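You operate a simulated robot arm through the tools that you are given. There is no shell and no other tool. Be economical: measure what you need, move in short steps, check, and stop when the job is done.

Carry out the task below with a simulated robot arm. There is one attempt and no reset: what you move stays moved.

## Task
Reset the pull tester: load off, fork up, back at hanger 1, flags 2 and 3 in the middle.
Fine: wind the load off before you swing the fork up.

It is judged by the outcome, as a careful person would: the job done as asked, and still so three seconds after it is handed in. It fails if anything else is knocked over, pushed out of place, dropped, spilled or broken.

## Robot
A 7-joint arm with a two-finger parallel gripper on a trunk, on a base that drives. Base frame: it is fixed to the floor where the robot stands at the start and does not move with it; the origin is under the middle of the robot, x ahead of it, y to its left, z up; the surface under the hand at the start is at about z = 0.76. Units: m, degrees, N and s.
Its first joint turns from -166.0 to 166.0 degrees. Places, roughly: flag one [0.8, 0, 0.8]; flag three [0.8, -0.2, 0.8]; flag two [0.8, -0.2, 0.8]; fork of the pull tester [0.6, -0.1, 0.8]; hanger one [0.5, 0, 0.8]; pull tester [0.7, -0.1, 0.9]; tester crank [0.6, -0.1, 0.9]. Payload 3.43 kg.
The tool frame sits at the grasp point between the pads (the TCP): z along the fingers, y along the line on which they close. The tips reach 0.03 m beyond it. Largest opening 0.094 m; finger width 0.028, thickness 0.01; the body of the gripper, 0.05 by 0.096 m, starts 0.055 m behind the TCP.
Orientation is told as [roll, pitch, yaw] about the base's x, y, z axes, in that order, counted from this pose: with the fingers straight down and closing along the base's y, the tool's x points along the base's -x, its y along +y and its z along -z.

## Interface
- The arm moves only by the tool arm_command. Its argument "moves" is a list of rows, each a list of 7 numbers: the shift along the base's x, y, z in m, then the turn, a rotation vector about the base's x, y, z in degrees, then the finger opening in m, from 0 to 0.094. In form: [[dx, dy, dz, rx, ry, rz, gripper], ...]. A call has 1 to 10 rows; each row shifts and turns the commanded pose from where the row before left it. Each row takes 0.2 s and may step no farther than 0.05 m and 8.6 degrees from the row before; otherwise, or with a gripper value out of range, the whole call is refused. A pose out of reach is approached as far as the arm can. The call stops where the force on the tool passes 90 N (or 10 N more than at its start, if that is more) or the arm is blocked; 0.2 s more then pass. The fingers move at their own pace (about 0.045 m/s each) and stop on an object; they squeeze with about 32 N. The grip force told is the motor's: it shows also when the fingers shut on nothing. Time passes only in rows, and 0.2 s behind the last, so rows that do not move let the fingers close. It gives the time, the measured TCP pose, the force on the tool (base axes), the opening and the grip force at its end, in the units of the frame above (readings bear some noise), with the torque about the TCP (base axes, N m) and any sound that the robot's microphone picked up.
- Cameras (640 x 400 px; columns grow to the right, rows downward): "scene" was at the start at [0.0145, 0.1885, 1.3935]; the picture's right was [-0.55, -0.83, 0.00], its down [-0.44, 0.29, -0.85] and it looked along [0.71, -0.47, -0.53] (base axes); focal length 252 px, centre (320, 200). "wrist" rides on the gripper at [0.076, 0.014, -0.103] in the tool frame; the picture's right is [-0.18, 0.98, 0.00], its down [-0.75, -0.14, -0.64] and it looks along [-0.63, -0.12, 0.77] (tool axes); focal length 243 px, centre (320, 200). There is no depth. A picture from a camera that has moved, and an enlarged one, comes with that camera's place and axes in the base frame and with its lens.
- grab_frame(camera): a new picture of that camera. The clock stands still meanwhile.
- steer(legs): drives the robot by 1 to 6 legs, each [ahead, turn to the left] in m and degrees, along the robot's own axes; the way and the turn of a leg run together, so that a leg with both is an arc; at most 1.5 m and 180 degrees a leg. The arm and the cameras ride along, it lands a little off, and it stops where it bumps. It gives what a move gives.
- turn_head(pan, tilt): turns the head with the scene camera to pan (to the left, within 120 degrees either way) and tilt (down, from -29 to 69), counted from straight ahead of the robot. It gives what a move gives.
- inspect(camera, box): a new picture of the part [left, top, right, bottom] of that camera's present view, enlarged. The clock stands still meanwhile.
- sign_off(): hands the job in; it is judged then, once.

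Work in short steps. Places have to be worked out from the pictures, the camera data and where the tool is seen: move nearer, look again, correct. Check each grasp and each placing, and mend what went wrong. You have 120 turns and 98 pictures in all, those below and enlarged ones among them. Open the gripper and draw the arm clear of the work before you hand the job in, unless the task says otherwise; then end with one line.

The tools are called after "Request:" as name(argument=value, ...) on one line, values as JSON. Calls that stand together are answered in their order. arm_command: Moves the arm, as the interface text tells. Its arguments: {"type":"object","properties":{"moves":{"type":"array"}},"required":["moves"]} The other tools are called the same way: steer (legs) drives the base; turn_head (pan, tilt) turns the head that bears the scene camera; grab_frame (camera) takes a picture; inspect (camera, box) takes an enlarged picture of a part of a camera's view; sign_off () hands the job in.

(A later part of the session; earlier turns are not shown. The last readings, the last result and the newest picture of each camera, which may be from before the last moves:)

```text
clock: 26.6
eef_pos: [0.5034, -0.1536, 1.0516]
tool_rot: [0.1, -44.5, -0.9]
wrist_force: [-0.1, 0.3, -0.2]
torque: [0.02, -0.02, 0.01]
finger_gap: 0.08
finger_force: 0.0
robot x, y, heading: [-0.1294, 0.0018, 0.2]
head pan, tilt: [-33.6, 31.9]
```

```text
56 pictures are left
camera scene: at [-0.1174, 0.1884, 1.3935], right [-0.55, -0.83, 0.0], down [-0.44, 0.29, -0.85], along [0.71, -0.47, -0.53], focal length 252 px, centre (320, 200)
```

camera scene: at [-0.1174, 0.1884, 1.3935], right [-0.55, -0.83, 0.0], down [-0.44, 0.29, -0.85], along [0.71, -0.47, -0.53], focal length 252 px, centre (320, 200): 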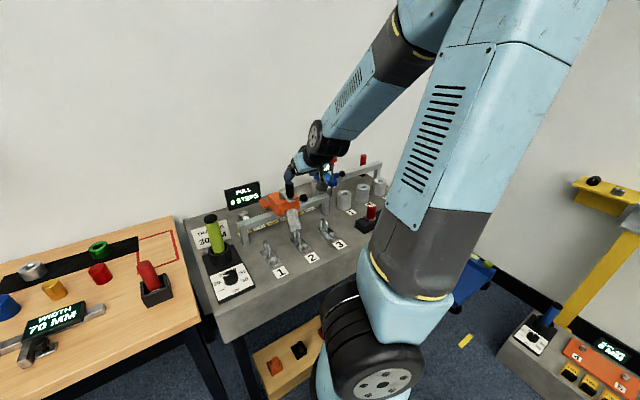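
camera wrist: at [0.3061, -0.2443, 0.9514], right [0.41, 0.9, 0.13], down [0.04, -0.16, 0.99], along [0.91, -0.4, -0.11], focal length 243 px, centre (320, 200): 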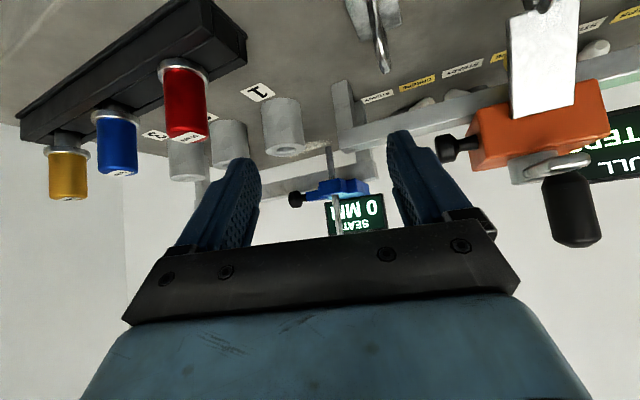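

Squared up at (0.503, -0.154, 1.05). Now descend in front of the fork.

Request:
arm_command(moves=[[-0.007, 0.007, -0.04, 0, 0, 0.9, 0.08], [-0.007, 0.007, -0.04, 0, 0, 0, 0.08], [0, 0, -0.04, 0, 0, 0, 0.08], [0, 0, -0.035, 0, 0, 0, 0.08]])

Request:
grab_frame(camera="wrist")

Request:
inspect(camera="scene", box=[210, 150, 370, 290])

```text
clock: 27.6
eef_pos: [0.4934, -0.1411, 0.8976]
tool_rot: [-0.1, -44.4, 0.2]
wrist_force: [-0.3, 0.6, 0.5]
torque: [-0.03, 0.01, -0.01]
finger_gap: 0.0802
finger_force: 0.0
out of reach, approached as far as the arm can: row 4
robot x, y, heading: [-0.1288, 0.0042, 0.0]
head pan, tilt: [-33.6, 31.9]
```

```text
55 pictures are left
camera wrist: at [0.3676, -0.1268, 0.917], right [0.13, 0.98, 0.13], down [0.09, -0.14, 0.99], along [0.99, -0.12, -0.11], focal length 243 px, centre (320, 200)
```

wrist: 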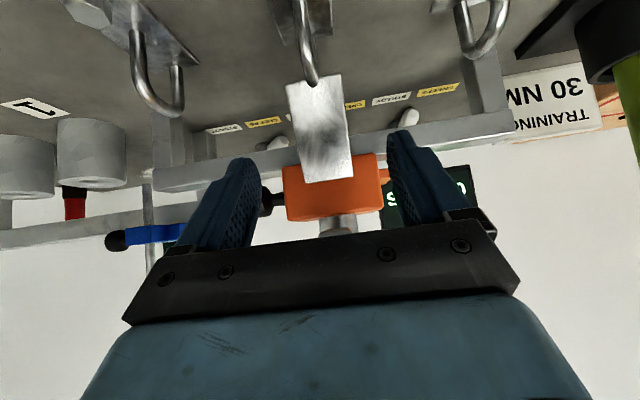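

```text
2.86 times, centred on (290, 220) of scene
camera zoom: at [-0.1175, 0.1888, 1.3934], right [-0.55, -0.83, 0.0], down [-0.44, 0.29, -0.85], along [0.71, -0.47, -0.53], focal length 720 px, centre (406, 143)
```

zoom: 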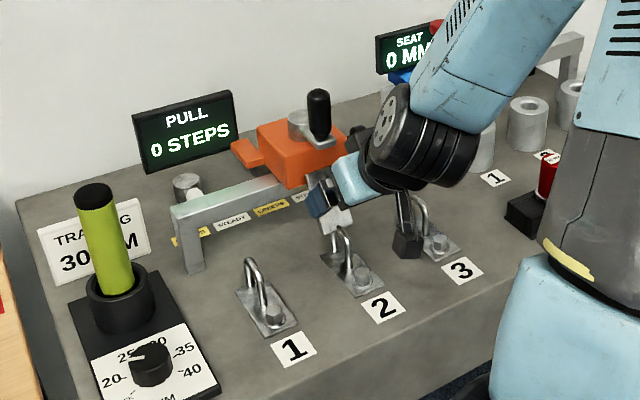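

The fork is centred between the fingers (y ≈ -0.141). Advance along the tool axis to straddle it.

Request:
arm_command(moves=[[0.016, 0, -0.02, 0, 0, 0, 0.08], [0.016, 0, -0.02, 0, 0, 0, 0.08], [0.016, 0, -0.02, 0, 0, 0, 0.08], [0, 0, 0, 0, 0, 0, 0.08]])

Request:
grab_frame(camera="wrist")

```text
clock: 28.6
eef_pos: [0.5411, -0.1402, 0.8378]
tool_rot: [0.0, -44.5, 0.1]
wrist_force: [-1.0, 0.4, 0.4]
torque: [0.01, 0.0, 0.02]
finger_gap: 0.0795
finger_force: 0.0
robot x, y, heading: [-0.1326, 0.0036, 0.1]
head pan, tilt: [-33.6, 31.9]
```

```text
53 pictures are left
camera wrist: at [0.4153, -0.1267, 0.8575], right [0.13, 0.98, 0.13], down [0.09, -0.14, 0.99], along [0.99, -0.12, -0.11], focal length 243 px, centre (320, 200)
```

wrist: 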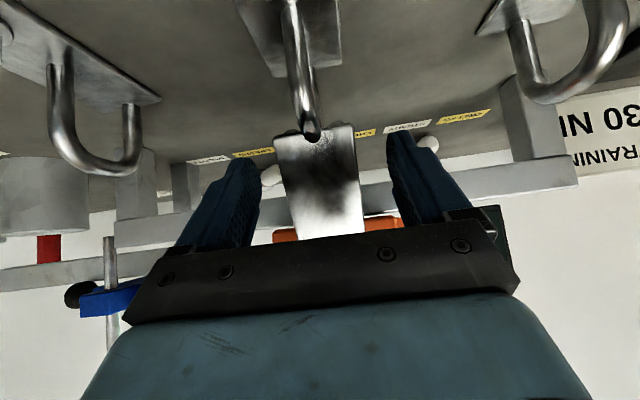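

Fingers straddle the fork plate; close on its edges.

Request:
arm_command(moves=[[0, 0, 0, 0, 0, 0, 0.02], [0, 0, 0, 0, 0, 0, 0.02], [0, 0, 0, 0, 0, 0, 0.02], [0, 0, 0, 0, 0, 0, 0.02]])

Request:
grab_frame(camera="wrist")

```text
clock: 29.6
eef_pos: [0.5416, -0.1418, 0.8389]
tool_rot: [0.1, -44.4, -0.1]
wrist_force: [1.6, 0.4, -1.1]
torque: [0.42, 0.02, -0.63]
finger_gap: 0.0433
finger_force: 44.2
robot x, y, heading: [-0.1322, 0.0056, 0.1]
head pan, tilt: [-33.6, 31.9]
```

```text
52 pictures are left
camera wrist: at [0.4152, -0.1266, 0.8576], right [0.13, 0.98, 0.13], down [0.09, -0.14, 0.99], along [0.99, -0.12, -0.11], focal length 243 px, centre (320, 200)
```

wrist: 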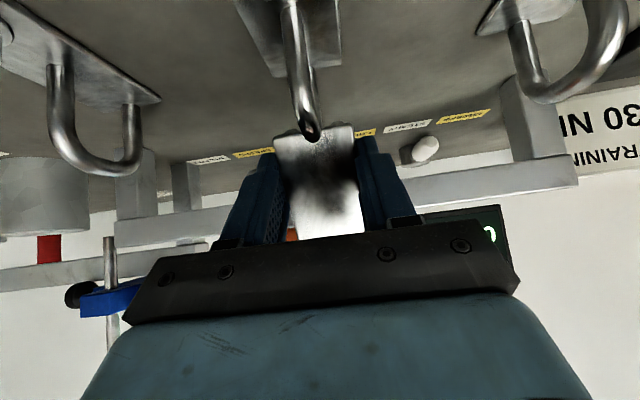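

Fork held (43 mm wide). Swing it up 30° about the hinge at ≈(0.581, 0.873), keeping the tool tilt.

Request:
arm_command(moves=[[-0.0093, 0, 0.0102, 0, 0, 0, 0.02], [-0.0064, 0, 0.0123, 0, 0, 0, 0.02], [0, 0, 0, 0, 0, 0, 0.02]])

Request:
grab_frame(camera="wrist")

Request:
inspect(camera="scene", box=[210, 150, 370, 290])

```text
clock: 30.4
eef_pos: [0.5246, -0.142, 0.86]
tool_rot: [0.2, -44.3, -0.1]
wrist_force: [-7.3, -2.8, -25.9]
torque: [0.28, 1.26, -0.68]
finger_gap: 0.0431
finger_force: 44.5
robot x, y, heading: [-0.1342, 0.0061, 0.4]
head pan, tilt: [-33.6, 31.9]
```

```text
51 pictures are left
camera wrist: at [0.3989, -0.1268, 0.8793], right [0.13, 0.98, 0.13], down [0.09, -0.14, 0.99], along [0.99, -0.12, -0.11], focal length 243 px, centre (320, 200)
```

wrist: 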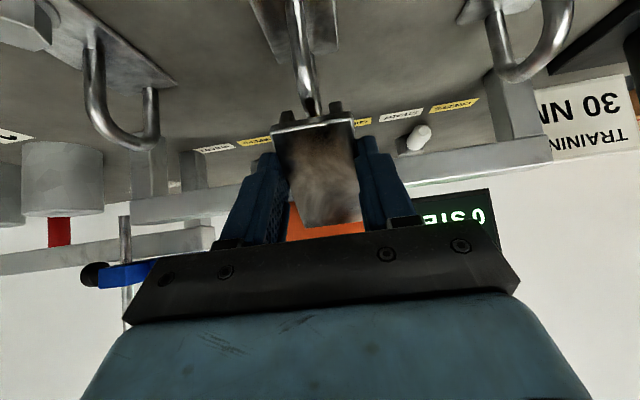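

```text
2.86 times, centred on (290, 220) of scene
camera zoom: at [-0.1162, 0.1882, 1.3935], right [-0.55, -0.83, 0.0], down [-0.44, 0.29, -0.85], along [0.71, -0.47, -0.53], focal length 720 px, centre (406, 143)
```

zoom: 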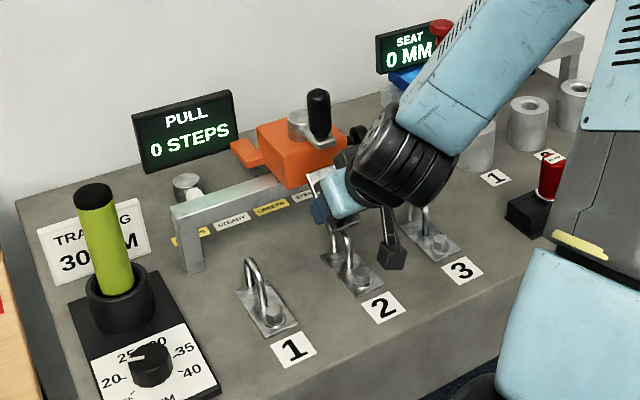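

The fork lifts with its tines coming off the ring. Continue 30° more.

Request:
arm_command(moves=[[-0.003, 0, 0.0135, 0, 0, 0, 0.02], [0.0006, 0, 0.0138, 0, 0, 0, 0.02], [0, 0, 0, 0, 0, 0, 0.02]])

Request:
grab_frame(camera="wrist")

Request:
inspect(camera="scene", box=[210, 150, 370, 290])

```text
clock: 31.2
eef_pos: [0.5233, -0.1408, 0.889]
tool_rot: [0.0, -44.5, 0.1]
wrist_force: [-7.0, 0.7, -3.5]
torque: [0.14, 0.23, -0.4]
finger_gap: 0.0431
finger_force: 45.0
robot x, y, heading: [-0.131, 0.0053, 0.3]
head pan, tilt: [-33.6, 31.9]
```

```text
49 pictures are left
camera wrist: at [0.3981, -0.1275, 0.9073], right [0.13, 0.98, 0.13], down [0.09, -0.14, 0.99], along [0.99, -0.12, -0.1], focal length 243 px, centre (320, 200)
```

wrist: 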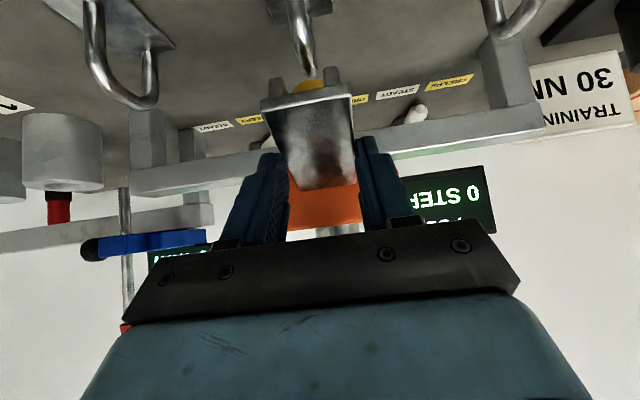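

```text
2.86 times, centred on (290, 220) of scene
camera zoom: at [-0.1171, 0.1885, 1.3935], right [-0.55, -0.83, 0.0], down [-0.44, 0.29, -0.85], along [0.71, -0.47, -0.53], focal length 720 px, centre (406, 143)
```

zoom: 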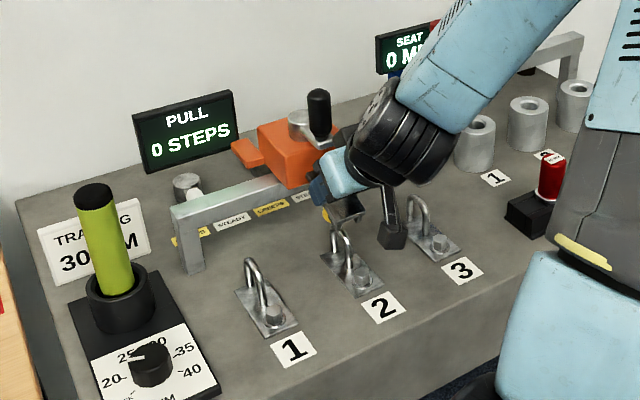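

Continue another 30°, watching for the handle above.

Request:
arm_command(moves=[[0.0035, 0, 0.0132, 0, 0, 0, 0.02], [0.0064, 0, 0.0117, 0, 0, 0, 0.02], [0, 0, 0, 0, 0, 0, 0.02]])

Request:
grab_frame(camera="wrist")

Request:
inspect(camera="scene", box=[210, 150, 370, 290])

```text
clock: 32.0
eef_pos: [0.5339, -0.1428, 0.9138]
tool_rot: [0.1, -44.6, 0.0]
wrist_force: [0.1, -0.4, -0.2]
torque: [0.0, 0.0, 0.0]
finger_gap: 0.02
finger_force: 0.1
robot x, y, heading: [-0.1315, 0.0039, 0.2]
head pan, tilt: [-33.6, 31.9]
```

```text
47 pictures are left
camera wrist: at [0.4078, -0.1279, 0.9322], right [0.13, 0.98, 0.13], down [0.09, -0.14, 0.99], along [0.99, -0.12, -0.1], focal length 243 px, centre (320, 200)
```

wrist: 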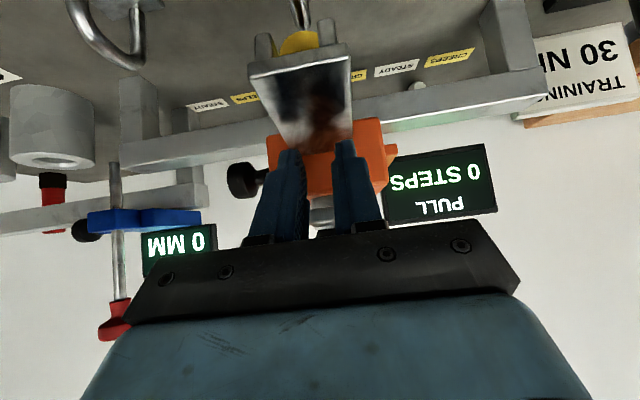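

```text
2.86 times, centred on (290, 220) of scene
camera zoom: at [-0.1169, 0.1885, 1.3935], right [-0.55, -0.83, 0.0], down [-0.44, 0.29, -0.85], along [0.71, -0.47, -0.53], focal length 720 px, centre (406, 143)
```

zoom: 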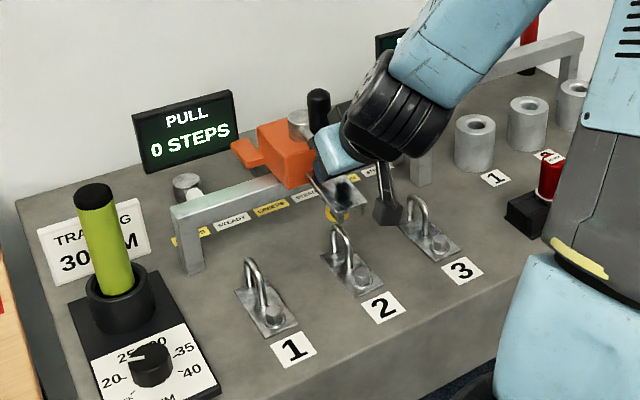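

The grip slipped off; the fork stayed roughly horizontal. I reopen, come down to straddle it again with the pads centred on the plate, and regrip.

Request:
arm_command(moves=[[0, 0, 0.005, 0, 0, 0, 0.075], [0, 0, 0, 0, 0, 0, 0.075], [0, 0, 0, 0, 0, 0, 0.075], [-0.003, 0.002, -0.025, 0, 0, 0, 0.075], [-0.003, 0, -0.026, 0, 0, 0, 0.075], [0, 0, 0, 0, 0, 0, 0.02], [0, 0, 0, 0, 0, 0, 0.02], [0, 0, 0, 0, 0, 0, 0.02]])

Request:
grab_frame(camera="wrist")

```text
clock: 33.8
eef_pos: [0.5283, -0.1419, 0.8653]
tool_rot: [0.1, -44.4, 0.0]
wrist_force: [1.6, 1.9, -3.8]
torque: [-0.04, 0.21, -0.27]
finger_gap: 0.0483
finger_force: 39.4
robot x, y, heading: [-0.1311, 0.0038, 0.1]
head pan, tilt: [-33.6, 31.9]
```

```text
45 pictures are left
camera wrist: at [0.4012, -0.1272, 0.8846], right [0.13, 0.98, 0.13], down [0.09, -0.14, 0.99], along [0.99, -0.12, -0.11], focal length 243 px, centre (320, 200)
```

wrist: 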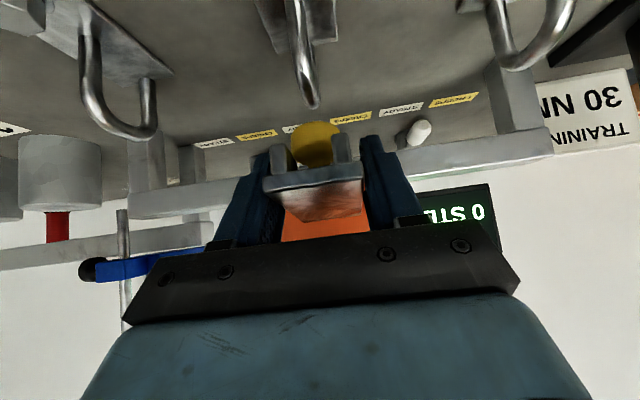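

Regripped with the plate horizontal. Swing up 30° more.

Request:
arm_command(moves=[[0, 0, 0, 0, 0, 0, 0.02], [0.0005, 0, 0.0138, 0, 0, 0, 0.02], [0.003, 0, 0.0128, 0, 0, 0, 0.02], [0, 0, 0, 0, 0, 0, 0.02]])

Request:
grab_frame(camera="wrist")

Request:
inspect(camera="scene", box=[210, 150, 370, 290])

```text
clock: 34.8
eef_pos: [0.5307, -0.1405, 0.8935]
tool_rot: [0.0, -44.4, 0.0]
wrist_force: [-16.7, 1.0, -14.5]
torque: [-0.11, 0.98, -0.05]
finger_gap: 0.0476
finger_force: 45.0
robot x, y, heading: [-0.1353, 0.0026, 0.1]
head pan, tilt: [-33.6, 31.9]
```

```text
44 pictures are left
camera wrist: at [0.4042, -0.127, 0.9125], right [0.13, 0.98, 0.13], down [0.09, -0.14, 0.99], along [0.99, -0.12, -0.11], focal length 243 px, centre (320, 200)
```

wrist: 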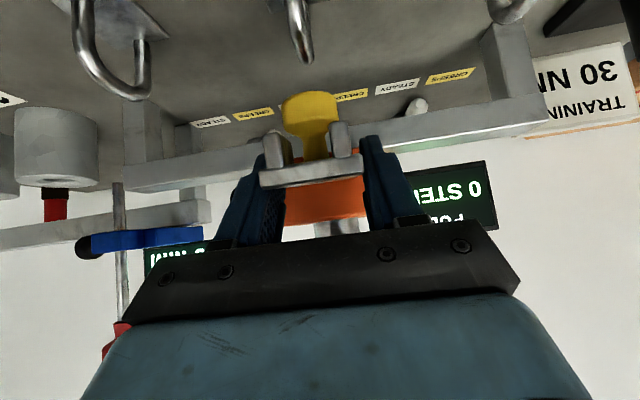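

```text
2.86 times, centred on (290, 220) of scene
camera zoom: at [-0.1171, 0.1884, 1.3935], right [-0.55, -0.83, 0.0], down [-0.44, 0.29, -0.85], along [0.71, -0.47, -0.53], focal length 720 px, centre (406, 143)
```

zoom: 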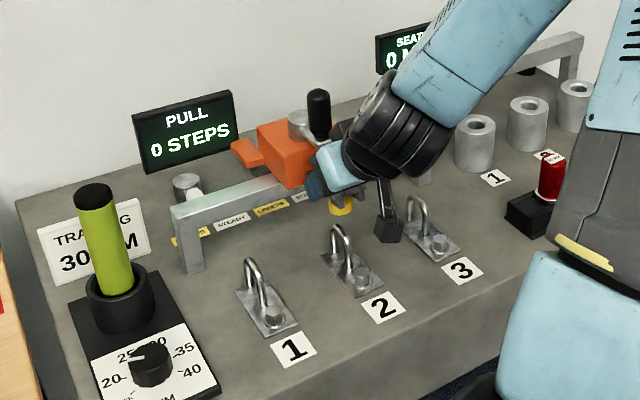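

Fork rising. Another 15–25° with force check.

Request:
arm_command(moves=[[0.006, 0, 0.0112, 0, 0, 0, 0.02], [0.006, 0, 0.006, 0, 0, 0, 0.02], [0, 0, 0, 0, 0, 0, 0.02]])

Request:
grab_frame(camera="wrist")

```text
clock: 35.6
eef_pos: [0.5433, -0.1409, 0.911]
tool_rot: [0.2, -44.6, 0.0]
wrist_force: [-21.0, -0.6, 3.3]
torque: [-0.01, 0.5, 0.16]
finger_gap: 0.0478
finger_force: 45.0
robot x, y, heading: [-0.1319, 0.0062, 0.1]
head pan, tilt: [-33.6, 31.9]
```

```text
42 pictures are left
camera wrist: at [0.417, -0.1263, 0.9301], right [0.13, 0.98, 0.13], down [0.09, -0.14, 0.99], along [0.99, -0.12, -0.1], focal length 243 px, centre (320, 200)
```

wrist: 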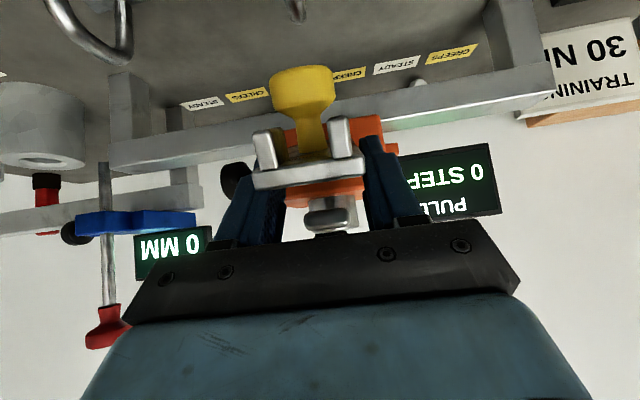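

Fork is about 33° above horizontal. One more small step to look for its upper stop.

Request:
arm_command(moves=[[0.006, 0, 0.008, 0, 0, 0, 0.02], [0.006, 0, 0.006, 0, 0, 0, 0.02], [0, 0, 0, 0, 0, 0, 0.02]])

Request:
grab_frame(camera="wrist")

Request:
inspect(camera="scene", box=[250, 150, 350, 230])

```text
clock: 36.4
eef_pos: [0.5554, -0.1392, 0.9244]
tool_rot: [0.1, -44.4, 0.1]
wrist_force: [-19.6, 0.5, -17.0]
torque: [-0.09, -0.47, -0.02]
finger_gap: 0.0322
finger_force: 44.7
robot x, y, heading: [-0.1272, 0.0039, 0.3]
head pan, tilt: [-33.6, 31.9]
```

```text
41 pictures are left
camera wrist: at [0.4286, -0.1264, 0.9435], right [0.13, 0.98, 0.13], down [0.09, -0.14, 0.99], along [0.99, -0.12, -0.11], focal length 243 px, centre (320, 200)
```

wrist: 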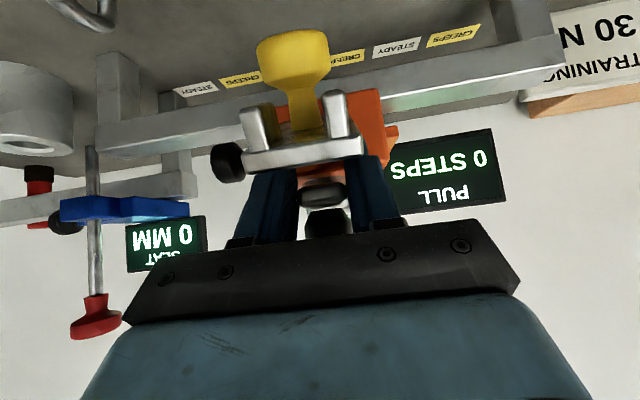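

```text
5.00 times, centred on (300, 190) of scene
camera zoom: at [-0.1173, 0.1884, 1.3935], right [-0.55, -0.83, 0.0], down [-0.44, 0.29, -0.85], along [0.71, -0.47, -0.53], focal length 1261 px, centre (420, 250)
```

zoom: 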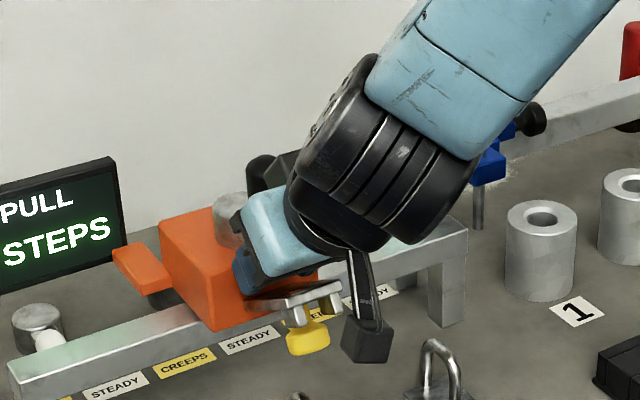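

The fingers slid off the fork and closed on the crank knob base. I open and back off along the tool axis, then look where the fork stays.

Request:
arm_command(moves=[[0, 0, 0, 0, 0, 0, 0.07], [0, 0, 0, 0, 0, 0, 0.07], [-0.02, 0, 0.02, 0, 0, 0, 0.07], [-0.025, 0, 0.025, 0, 0, 0, 0.07], [-0.02, 0, 0.02, 0, 0, 0, 0.07]])

Request:
grab_frame(camera="wrist")

Request:
inspect(camera="scene", box=[250, 150, 350, 230])

```text
clock: 37.6
eef_pos: [0.4925, -0.1384, 0.9901]
tool_rot: [0.1, -44.4, 0.1]
wrist_force: [0.8, -0.1, 0.2]
torque: [0.0, 0.02, -0.01]
finger_gap: 0.0698
finger_force: 0.2
robot x, y, heading: [-0.1313, 0.0038, 0.3]
head pan, tilt: [-33.6, 31.9]
```

```text
39 pictures are left
camera wrist: at [0.3654, -0.1254, 1.0089], right [0.13, 0.98, 0.13], down [0.09, -0.14, 0.99], along [0.99, -0.12, -0.11], focal length 243 px, centre (320, 200)
```

wrist: 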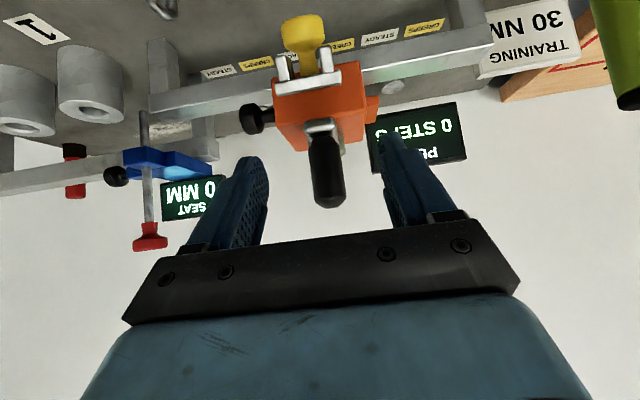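

```text
5.00 times, centred on (300, 190) of scene
camera zoom: at [-0.1165, 0.1883, 1.3935], right [-0.55, -0.83, 0.0], down [-0.44, 0.29, -0.85], along [0.71, -0.47, -0.53], focal length 1261 px, centre (420, 250)
```

zoom: 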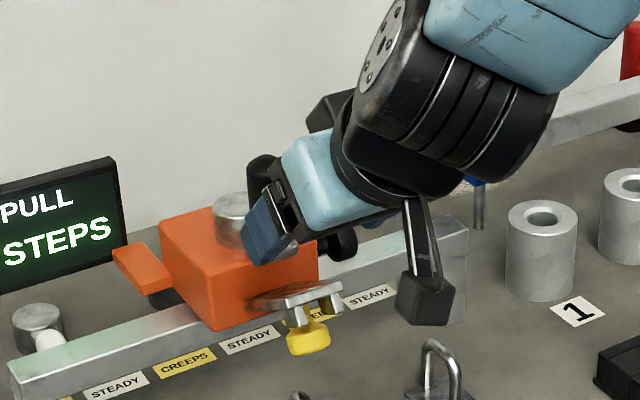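

The fork stays about 35° above horizontal on its own. To know whether that is its upper stop, I'll push it from below with a flatter tool; back the base a bit for reach.

Request:
steer(legs=[[-0.12, 0]])

Request:
arm_command(moves=[[0.02, 0, 0, 0, -7, 0, 0.034], [0.02, 0, 0, 0, -7, 0, 0.034], [0.02, 0, 0, 0, -7, 0, 0.034], [0.01, 0, 0, 0, -7, 0, 0.034], [0, 0, -0.02, 0, -7, 0, 0.034], [0, 0, -0.04, 0, 0, 0, 0.034], [0, 0, -0.04, 0, 0, 0, 0.034]])

Request:
grab_frame(camera="scene")

Request:
grab_frame(camera="wrist")

```text
clock: 38.8
eef_pos: [0.3709, -0.1394, 0.9894]
tool_rot: [0.0, -44.5, 0.0]
wrist_force: [0.6, -0.1, 0.6]
torque: [-0.01, -0.01, 0.04]
finger_gap: 0.0701
finger_force: 0.2
robot x, y, heading: [-0.2522, 0.0037, -0.1]
head pan, tilt: [-33.6, 31.9]
```

```text
clock: 40.4
eef_pos: [0.4414, -0.138, 0.8894]
tool_rot: [-0.2, -79.6, 0.3]
wrist_force: [-0.6, 0.4, 0.4]
torque: [0.03, 0.02, -0.01]
finger_gap: 0.0341
finger_force: 0.0
robot x, y, heading: [-0.254, 0.0048, -0.0]
head pan, tilt: [-33.6, 31.9]
```

```text
37 pictures are left
camera scene: at [-0.2372, 0.1883, 1.3934], right [-0.55, -0.83, 0.0], down [-0.44, 0.29, -0.85], along [0.71, -0.47, -0.53], focal length 252 px, centre (320, 200)
```

scene: 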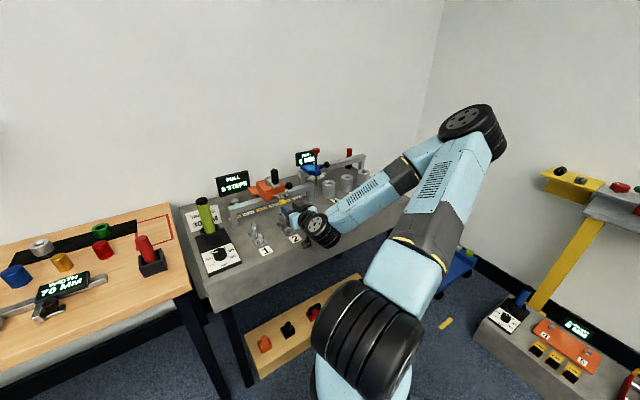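

```text
36 pictures are left
camera wrist: at [0.3267, -0.1237, 0.8324], right [0.03, 0.98, 0.18], down [-0.49, -0.14, 0.86], along [0.87, -0.12, 0.48], focal length 243 px, centre (320, 200)
```

wrist: 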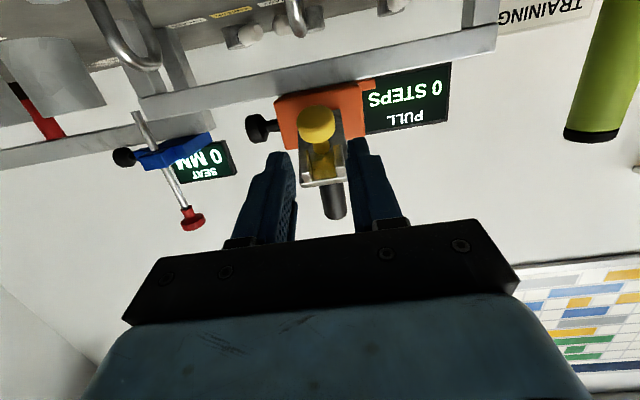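

From below I see the fork's end at about (0.517, 0.92) with the yellow tab under it. I'll slide the fingertips beneath the fork's end flange and press gently upward.

Request:
arm_command(moves=[[0, -0.004, -0.02, 0, 0, 0, 0.038], [0.02, 0, 0, 0, 0, 0, 0.038], [0.025, 0, 0, 0, 0, 0, 0.038], [0, 0, 0.01, 0, 0, 0, 0.038], [0, 0, 0, 0, 0, 0, 0.038]])

Request:
grab_frame(camera="wrist")

Request:
inspect(camera="scene", box=[230, 150, 330, 230])

```text
clock: 41.6
eef_pos: [0.4875, -0.1443, 0.8809]
tool_rot: [0.0, -79.5, 0.1]
wrist_force: [-0.2, -0.6, -0.2]
torque: [0.01, 0.01, 0.0]
finger_gap: 0.0377
finger_force: 0.0
robot x, y, heading: [-0.252, 0.0022, -0.1]
head pan, tilt: [-33.6, 31.9]
```

```text
35 pictures are left
camera wrist: at [0.3722, -0.1302, 0.8236], right [0.03, 0.98, 0.18], down [-0.49, -0.14, 0.86], along [0.87, -0.12, 0.48], focal length 243 px, centre (320, 200)
```

wrist: 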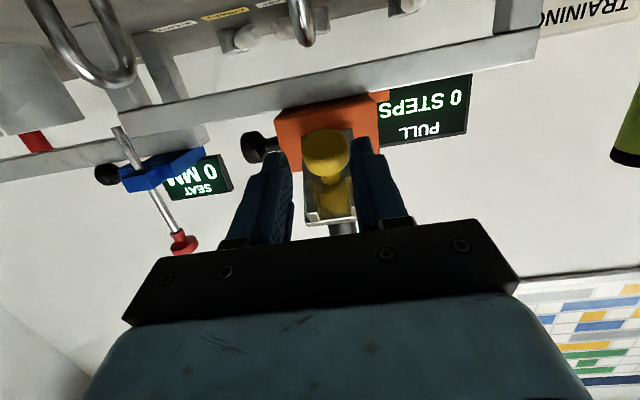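

```text
5.00 times, centred on (280, 190) of scene
camera zoom: at [-0.2368, 0.1881, 1.3935], right [-0.55, -0.83, 0.0], down [-0.44, 0.29, -0.85], along [0.71, -0.47, -0.53], focal length 1261 px, centre (520, 250)
```

zoom: 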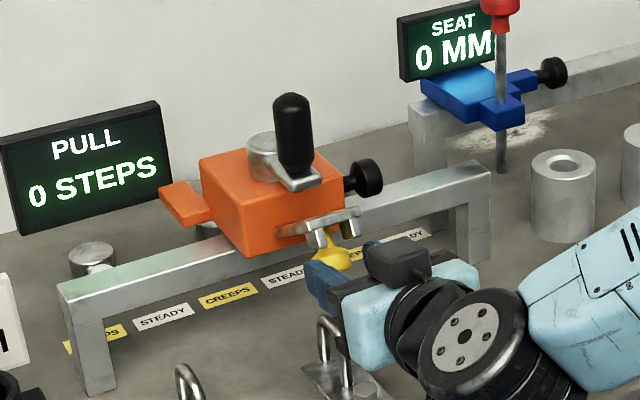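

Fingers are beneath the fork. Raise gently to feel for contact.

Request:
arm_command(moves=[[0, 0, 0.008, 0, 0, 0, 0.038], [0, 0, 0.008, 0, 0, 0, 0.038], [0, 0, 0, 0, 0, 0, 0.038]])

Request:
inspect(camera="scene", box=[230, 150, 330, 230])

```text
clock: 42.4
eef_pos: [0.4862, -0.1436, 0.8966]
tool_rot: [0.0, -79.4, 0.1]
wrist_force: [-1.0, -0.5, -0.7]
torque: [0.01, 0.0, -0.01]
finger_gap: 0.0382
finger_force: 0.0
robot x, y, heading: [-0.2492, 0.0025, 0.1]
head pan, tilt: [-33.6, 31.9]
```

```text
5.00 times, centred on (280, 190) of scene
camera zoom: at [-0.2368, 0.1881, 1.3935], right [-0.55, -0.83, 0.0], down [-0.44, 0.29, -0.85], along [0.71, -0.47, -0.53], focal length 1261 px, centre (520, 250)
```

zoom: 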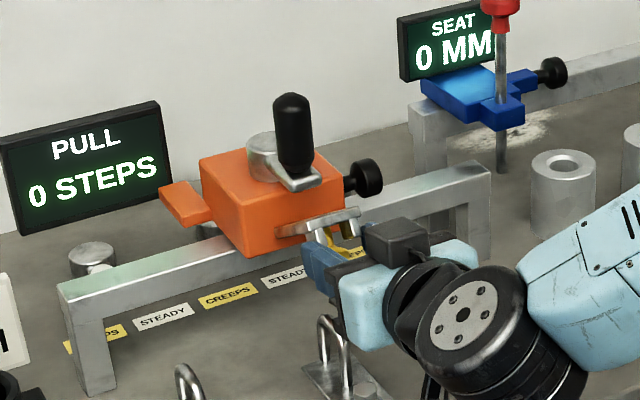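

Still no contact (force ≈ 0). Raise further in small steps.

Request:
arm_command(moves=[[0.006, 0, 0.007, 0, 0, 0, 0.038], [0, 0, 0.007, 0, 0, 0, 0.038], [0, 0, 0.006, 0, 0, 0, 0.038], [0, 0, 0, 0, 0, 0, 0.038]])

Request:
inspect(camera="scene", box=[230, 150, 330, 230])

```text
clock: 43.4
eef_pos: [0.4921, -0.1433, 0.9169]
tool_rot: [-0.1, -79.5, 0.2]
wrist_force: [0.7, 1.0, 0.4]
torque: [-0.01, 0.0, 0.02]
finger_gap: 0.0379
finger_force: 0.1
robot x, y, heading: [-0.2482, 0.0026, 0.3]
head pan, tilt: [-33.6, 31.9]
```

```text
5.00 times, centred on (280, 190) of scene
camera zoom: at [-0.2368, 0.1881, 1.3935], right [-0.55, -0.83, 0.0], down [-0.44, 0.29, -0.85], along [0.71, -0.47, -0.53], focal length 1261 px, centre (520, 250)
```

zoom: 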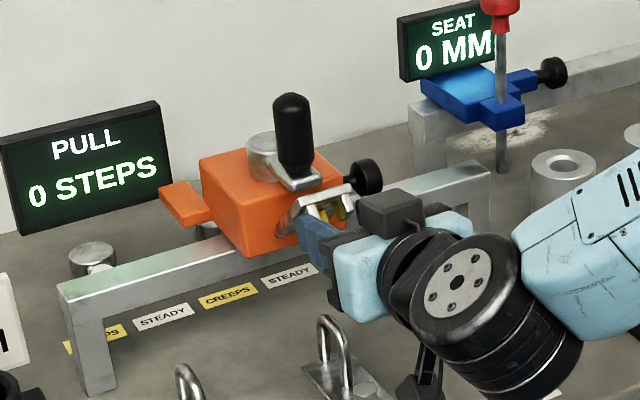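

The fork swings further up with almost no force, so it wasn't at its stop. Continue up and slightly inward.

Request:
arm_command(moves=[[0.003, 0, 0.006, 0, 0, 0, 0.038], [0.004, 0, 0.006, 0, 0, 0, 0.038], [0, 0, 0, 0, 0, 0, 0.038]])

Request:
inspect(camera="scene", box=[230, 150, 330, 230])

Request:
grab_frame(camera="wrist")

```text
clock: 44.2
eef_pos: [0.4989, -0.1429, 0.9287]
tool_rot: [0.0, -79.4, 0.2]
wrist_force: [-1.0, -0.1, -0.1]
torque: [0.02, 0.01, -0.03]
finger_gap: 0.0382
finger_force: 0.0
robot x, y, heading: [-0.252, 0.0049, 0.2]
head pan, tilt: [-33.6, 31.9]
```

```text
5.00 times, centred on (280, 190) of scene
camera zoom: at [-0.2368, 0.1881, 1.3935], right [-0.55, -0.83, 0.0], down [-0.44, 0.29, -0.85], along [0.71, -0.47, -0.53], focal length 1261 px, centre (520, 250)
```

zoom: 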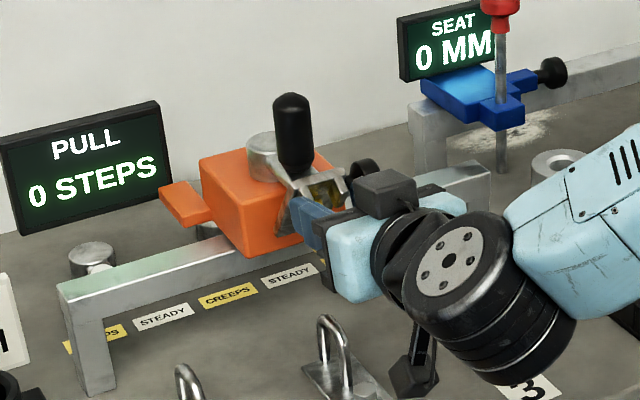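

```text
30 pictures are left
camera wrist: at [0.3851, -0.1296, 0.8716], right [0.03, 0.98, 0.18], down [-0.49, -0.14, 0.86], along [0.87, -0.12, 0.48], focal length 243 px, centre (320, 200)
```

wrist: 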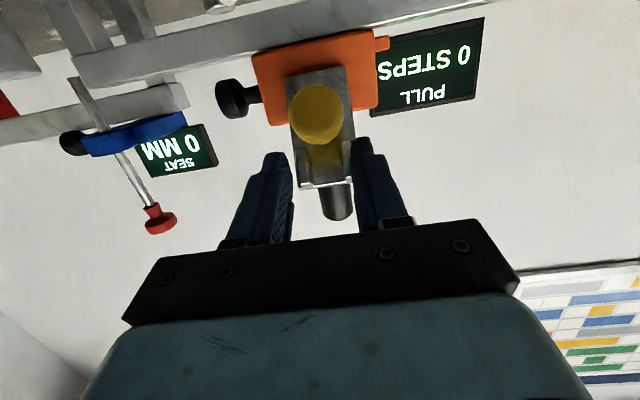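

Fork now ~65° above horizontal. I press further forward in small steps until it stops.

Request:
arm_command(moves=[[0.006, 0, 0.003, 0, 0, 0, 0.038], [0.006, 0, 0.002, 0, 0, 0, 0.038], [0, 0, 0, 0, 0, 0, 0.038]])

Request:
inspect(camera="scene", box=[230, 150, 330, 230])

```text
clock: 45.0
eef_pos: [0.5109, -0.1439, 0.9333]
tool_rot: [-0.1, -79.5, 0.1]
wrist_force: [-0.7, -1.1, -0.1]
torque: [0.03, -0.01, 0.02]
finger_gap: 0.0381
finger_force: 0.1
robot x, y, heading: [-0.2475, 0.0027, -0.0]
head pan, tilt: [-33.6, 31.9]
```

```text
5.00 times, centred on (280, 190) of scene
camera zoom: at [-0.2368, 0.1881, 1.3935], right [-0.55, -0.83, 0.0], down [-0.44, 0.29, -0.85], along [0.71, -0.47, -0.53], focal length 1261 px, centre (520, 250)
```

zoom: 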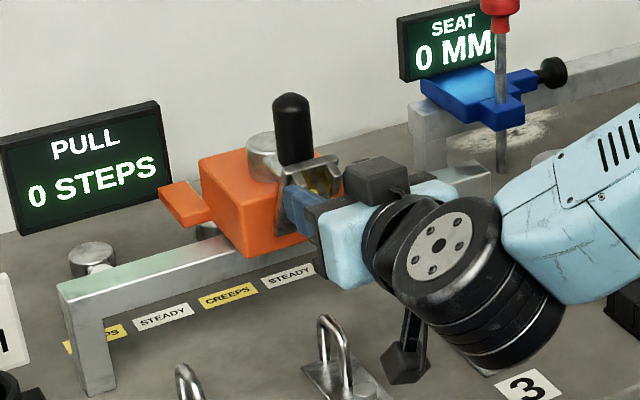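

Still free. Continue forward.

Request:
arm_command(moves=[[0.006, 0, 0.001, 0, 0, 0, 0.038], [0.006, 0, 0.001, 0, 0, 0, 0.038], [0, 0, 0, 0, 0, 0, 0.038]])

Request:
inspect(camera="scene", box=[230, 150, 330, 230])

Request:
grab_frame(camera="wrist")

```text
clock: 45.8
eef_pos: [0.5236, -0.1433, 0.9354]
tool_rot: [0.0, -79.4, 0.1]
wrist_force: [0.4, -0.4, 0.0]
torque: [0.04, -0.02, 0.01]
finger_gap: 0.0381
finger_force: 0.0
robot x, y, heading: [-0.2472, 0.0037, 0.2]
head pan, tilt: [-33.6, 31.9]
```

```text
5.00 times, centred on (280, 190) of scene
camera zoom: at [-0.2368, 0.1881, 1.3935], right [-0.55, -0.83, 0.0], down [-0.44, 0.29, -0.85], along [0.71, -0.47, -0.53], focal length 1261 px, centre (520, 250)
```

zoom: 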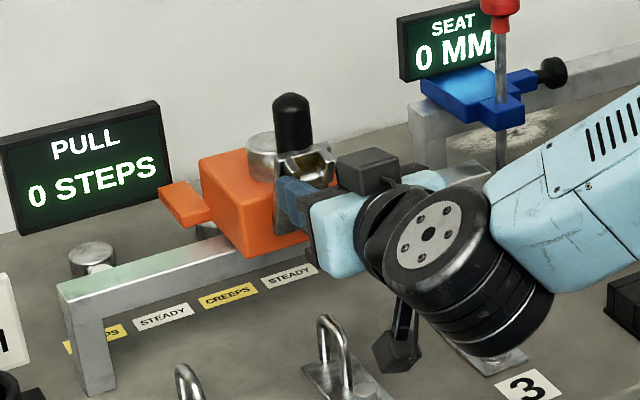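

```text
27 pictures are left
camera wrist: at [0.4085, -0.1297, 0.8782], right [0.03, 0.98, 0.18], down [-0.49, -0.14, 0.86], along [0.87, -0.12, 0.48], focal length 243 px, centre (320, 200)
```

wrist: 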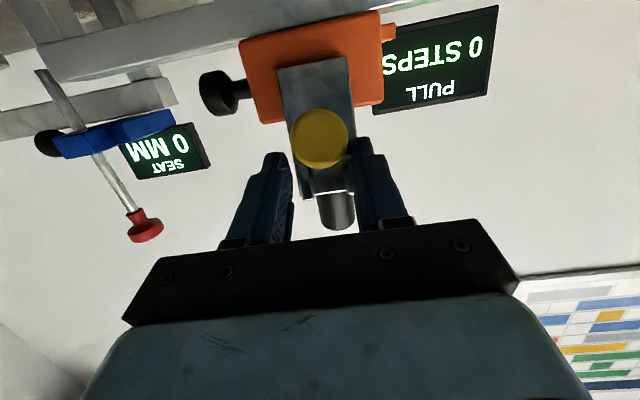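

Fork is nearly upright. One more small push for a stop.

Request:
arm_command(moves=[[0.005, 0, 0.0, 0, 0, 0, 0.038], [0.005, 0, 0, 0, 0, 0, 0.038], [0, 0, 0, 0, 0, 0, 0.038]])

Request:
inspect(camera="scene", box=[230, 150, 330, 230])

```text
clock: 46.6
eef_pos: [0.5324, -0.144, 0.9357]
tool_rot: [0.0, -79.4, 0.2]
wrist_force: [0.5, 0.6, 0.5]
torque: [-0.01, -0.01, 0.03]
finger_gap: 0.038
finger_force: 0.1
robot x, y, heading: [-0.2523, 0.0039, -0.1]
head pan, tilt: [-33.6, 31.9]
```

```text
5.00 times, centred on (280, 190) of scene
camera zoom: at [-0.2368, 0.1881, 1.3935], right [-0.55, -0.83, 0.0], down [-0.44, 0.29, -0.85], along [0.71, -0.47, -0.53], focal length 1261 px, centre (520, 250)
```

zoom: 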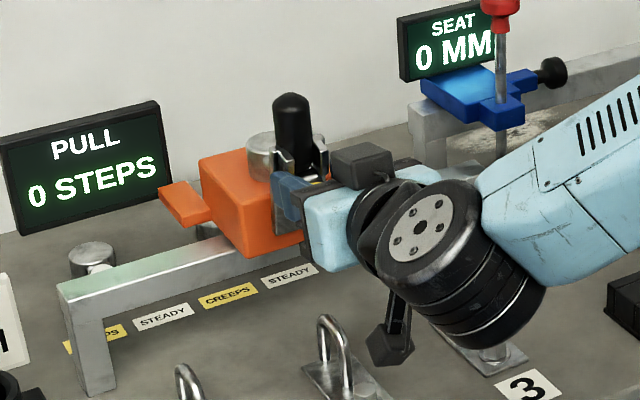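

Request:
arm_command(moves=[[0.004, 0, 0.0, 0, 0, 0, 0.038], [0.004, 0, 0, 0, 0, 0, 0.038], [0, 0, 0, 0, 0, 0, 0.038]])

Request:
grab_frame(camera="wrist")

```text
clock: 47.4
eef_pos: [0.5413, -0.1423, 0.9352]
tool_rot: [0.0, -79.4, 0.0]
wrist_force: [-0.8, 0.0, 0.3]
torque: [0.01, 0.01, 0.01]
finger_gap: 0.0381
finger_force: 0.0
robot x, y, heading: [-0.2507, 0.004, -0.2]
head pan, tilt: [-33.6, 31.9]
```

```text
25 pictures are left
camera wrist: at [0.4265, -0.1296, 0.8787], right [0.03, 0.98, 0.18], down [-0.49, -0.14, 0.86], along [0.87, -0.12, 0.48], focal length 243 px, centre (320, 200)
```

wrist: 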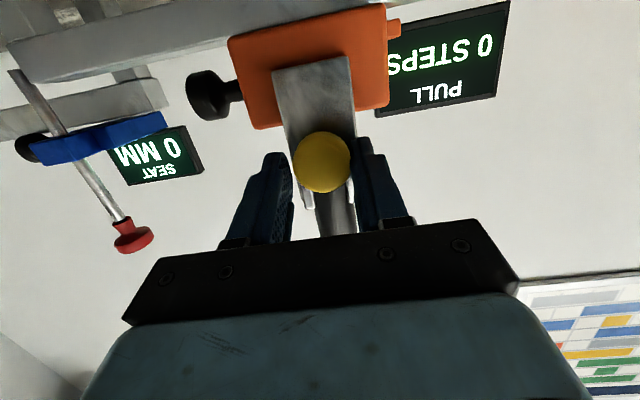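

Continue pushing forward, relying on the force reading to feel the stop.

Request:
arm_command(moves=[[0.005, 0, 0.0, 0, 0, 0, 0.038], [0.005, 0, 0, 0, 0, 0, 0.038], [0, 0, 0, 0, 0, 0, 0.038]])

Request:
inspect(camera="scene", box=[230, 150, 330, 230])

```text
clock: 48.2
eef_pos: [0.5461, -0.1419, 0.9356]
tool_rot: [0.2, -79.3, 0.0]
wrist_force: [-82.6, 0.3, -4.4]
torque: [-0.53, -0.52, 1.85]
finger_gap: 0.0385
finger_force: 0.8
robot x, y, heading: [-0.2506, 0.0067, 0.0]
head pan, tilt: [-33.6, 31.9]
```

```text
5.00 times, centred on (280, 190) of scene
camera zoom: at [-0.2411, 0.1881, 1.3935], right [-0.55, -0.83, 0.0], down [-0.44, 0.29, -0.85], along [0.71, -0.47, -0.53], focal length 1261 px, centre (520, 250)
```

zoom: 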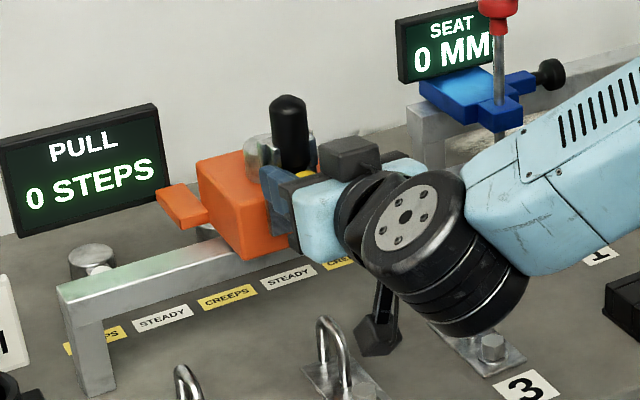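

Solid stop reached (-83 N): the fork is fully up. Back off, raise and return the tool to pointing down, then drive forward again.

Request:
arm_command(moves=[[-0.03, 0, 0, 0, 0, 0, 0.038], [-0.04, 0, 0, 0, 0, 0, 0.038], [-0.02, 0, 0.04, 0, 0, 0, 0.038], [0, 0, 0.045, 0, 0, 0, 0.0], [0, 0, 0.045, 0, 8, 0, 0.0], [0, 0, 0.045, 0, 8, 0, 0.0], [0, 0, 0.03, 0, 8, 0, 0.0], [0.0, 0, 0, 0, 8, 0, 0.0], [0.01, 0, 0, 0, 8, 0, 0], [0.01, 0, 0, 0, 8, 0, 0]])

Request:
arm_command(moves=[[0.01, 0, 0, 0, 8, 0, 0], [0.01, 0, 0, 0, 8, 0, 0], [0.01, 0, 0, 0, 8, 0, 0], [0.01, 0, 0, 0, 7.4, 0, 0], [0, 0, 0, 0, 0, 0, 0]])

Request:
inspect(camera="scene", box=[220, 150, 340, 230])

```text
clock: 50.4
eef_pos: [0.4804, -0.1429, 1.1418]
tool_rot: [-0.1, -31.3, 0.0]
wrist_force: [-0.3, 0.6, 0.3]
torque: [-0.06, -0.04, -0.02]
finger_gap: 0.0
finger_force: 32.3
robot x, y, heading: [-0.2503, -0.0028, 0.2]
head pan, tilt: [-33.6, 31.9]
```

```text
clock: 51.6
eef_pos: [0.5208, -0.143, 1.1401]
tool_rot: [-0.1, 0.1, 0.1]
wrist_force: [-0.3, -0.3, -0.2]
torque: [0.02, -0.02, -0.02]
finger_gap: 0.0002
finger_force: 32.2
robot x, y, heading: [-0.2507, 0.0008, 0.4]
head pan, tilt: [-33.6, 31.9]
```

```text
5.00 times, centred on (280, 190) of scene
camera zoom: at [-0.2367, 0.1882, 1.3935], right [-0.55, -0.83, 0.0], down [-0.44, 0.29, -0.85], along [0.71, -0.47, -0.53], focal length 1261 px, centre (520, 250)
```

zoom: 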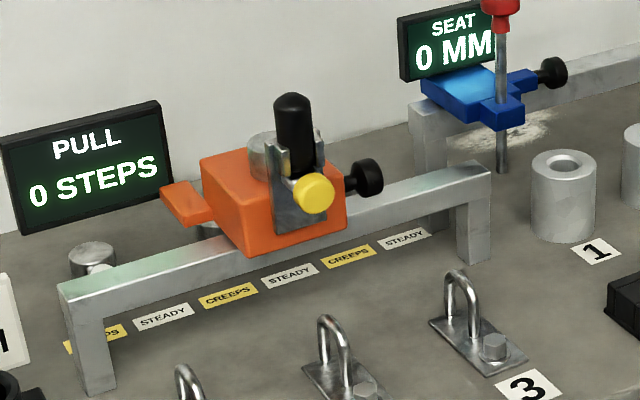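

Fork stands upright on its own and still reads 0 STEPS. Drive 0.17 m forward, with the arm high.

Request:
steer(legs=[[0.17, 0]])

Request:
arm_command(moves=[[0, -0.04, 0, 0, 0, 0, 0.0], [0, -0.044, 0, 0, 0, 0, 0.0], [-0.03, 0, 0, 0, 0, 0, 0.0]])

Request:
grab_frame(camera="wrist")

```text
clock: 53.1
eef_pos: [0.6948, -0.1435, 1.1407]
tool_rot: [0.0, -0.1, 0.1]
wrist_force: [0.3, 0.0, 0.2]
torque: [0.02, -0.02, 0.0]
finger_gap: 0.0
finger_force: 31.8
robot x, y, heading: [-0.0823, 0.0018, 0.1]
head pan, tilt: [-33.6, 31.9]
```

```text
clock: 53.9
eef_pos: [0.6664, -0.226, 1.1378]
tool_rot: [0.2, -0.1, 0.0]
wrist_force: [0.0, 1.0, 0.2]
torque: [-0.05, 0.06, 0.01]
finger_gap: 0.0
finger_force: 32.2
robot x, y, heading: [-0.0782, 0.0047, -0.2]
head pan, tilt: [-33.6, 31.9]
```

```text
22 pictures are left
camera wrist: at [0.5903, -0.2131, 1.24], right [0.18, 0.98, 0.0], down [0.75, -0.14, 0.64], along [0.63, -0.12, -0.77], focal length 243 px, centre (320, 200)
```

wrist: 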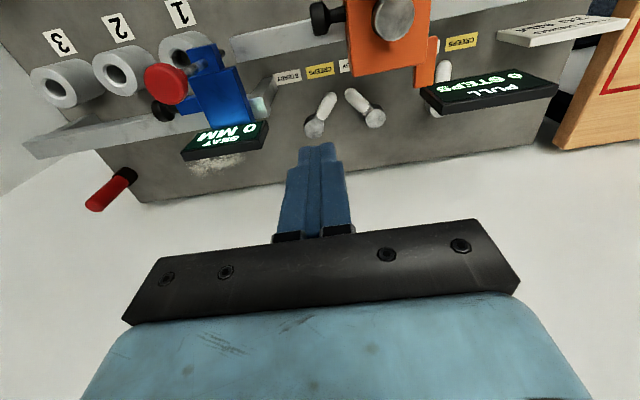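

Carriage's -y face is at about y = -0.188, spanning x 0.58–0.69; the knob sits at x ≈ 0.62. I lower the closed fingers at (0.662, -0.226), behind the knob.

Request:
arm_command(moves=[[0, 0, -0.05, 0, 0, 0, 0.0], [0, 0, -0.05, 0, 0, 0, 0.0], [0, 0, -0.05, 0, 0, 0, 0.0], [0, 0, -0.05, 0, 0, 0, 0.0], [0, 0, -0.045, 0, 0, 0, 0.0], [0, 0.01, 0, 0, 0, 0, 0], [0, 0.01, 0, 0, 0, 0, 0], [0, 0.01, 0, 0, 0, 0, 0]])

Request:
grab_frame(camera="wrist")

```text
clock: 55.7
eef_pos: [0.6634, -0.1976, 0.8935]
tool_rot: [0.1, 0.0, 0.1]
wrist_force: [0.6, 0.4, -0.6]
torque: [-0.01, 0.0, 0.01]
finger_gap: 0.0
finger_force: 31.5
robot x, y, heading: [-0.0789, 0.0007, 0.1]
head pan, tilt: [-33.6, 31.9]
```

```text
21 pictures are left
camera wrist: at [0.5865, -0.183, 0.9963], right [0.18, 0.98, 0.0], down [0.75, -0.14, 0.64], along [0.63, -0.12, -0.77], focal length 243 px, centre (320, 200)
```

wrist: 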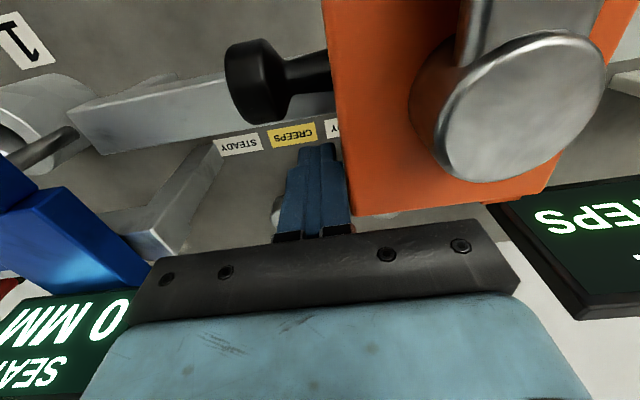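

Fingers are at the carriage's side. Push gently in +y and see if it slides.

Request:
arm_command(moves=[[0, 0.01, 0, 0, 0, 0, 0], [0, 0.01, 0, 0, 0, 0, 0], [0, 0, 0, 0, 0, 0, 0]])

Request:
grab_frame(camera="wrist")

```text
clock: 56.5
eef_pos: [0.6635, -0.1768, 0.8956]
tool_rot: [0.2, 0.0, 0.0]
wrist_force: [-0.1, 0.1, -0.5]
torque: [0.01, -0.03, 0.02]
finger_gap: 0.0
finger_force: 32.1
robot x, y, heading: [-0.0757, 0.0039, 0.2]
head pan, tilt: [-33.6, 31.9]
```

```text
20 pictures are left
camera wrist: at [0.587, -0.1627, 0.996], right [0.18, 0.98, 0.0], down [0.75, -0.14, 0.64], along [0.63, -0.12, -0.77], focal length 243 px, centre (320, 200)
```

wrist: 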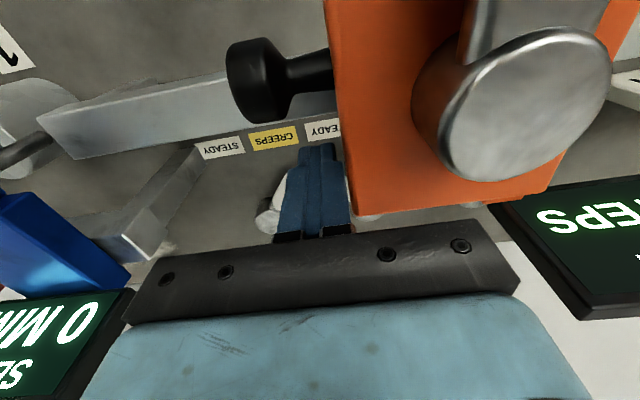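

The carriage slides freely with the push. I push 0.08 m more, then check alignment with hanger 1.

Request:
arm_command(moves=[[0, 0.015, 0, 0, 0, 0, 0], [0, 0.015, 0, 0, 0, 0, 0], [0, 0.015, 0, 0, 0, 0, 0], [0, 0.015, 0, 0, 0, 0, 0], [0, 0.012, 0, 0, 0, 0, 0], [0, 0.008, 0, 0, 0, 0, 0], [0, 0, 0, 0, 0, 0, 0]])

Request:
inspect(camera="scene", box=[220, 150, 340, 270])

```text
clock: 58.1
eef_pos: [0.6624, -0.097, 0.8973]
tool_rot: [0.1, -0.1, 0.0]
wrist_force: [-0.1, 0.5, 0.0]
torque: [-0.01, 0.02, 0.0]
finger_gap: 0.0
finger_force: 32.0
robot x, y, heading: [-0.0768, 0.0037, 0.0]
head pan, tilt: [-33.6, 31.9]
```

```text
3.33 times, centred on (280, 210) of scene
camera zoom: at [-0.0642, 0.1886, 1.3935], right [-0.55, -0.83, 0.0], down [-0.44, 0.29, -0.85], along [0.71, -0.47, -0.53], focal length 840 px, centre (453, 167)
```

zoom: 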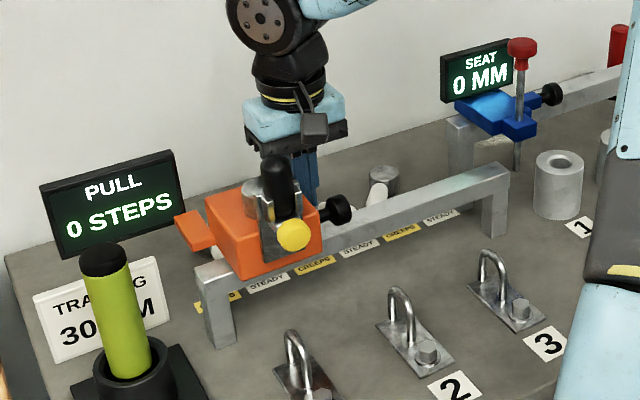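

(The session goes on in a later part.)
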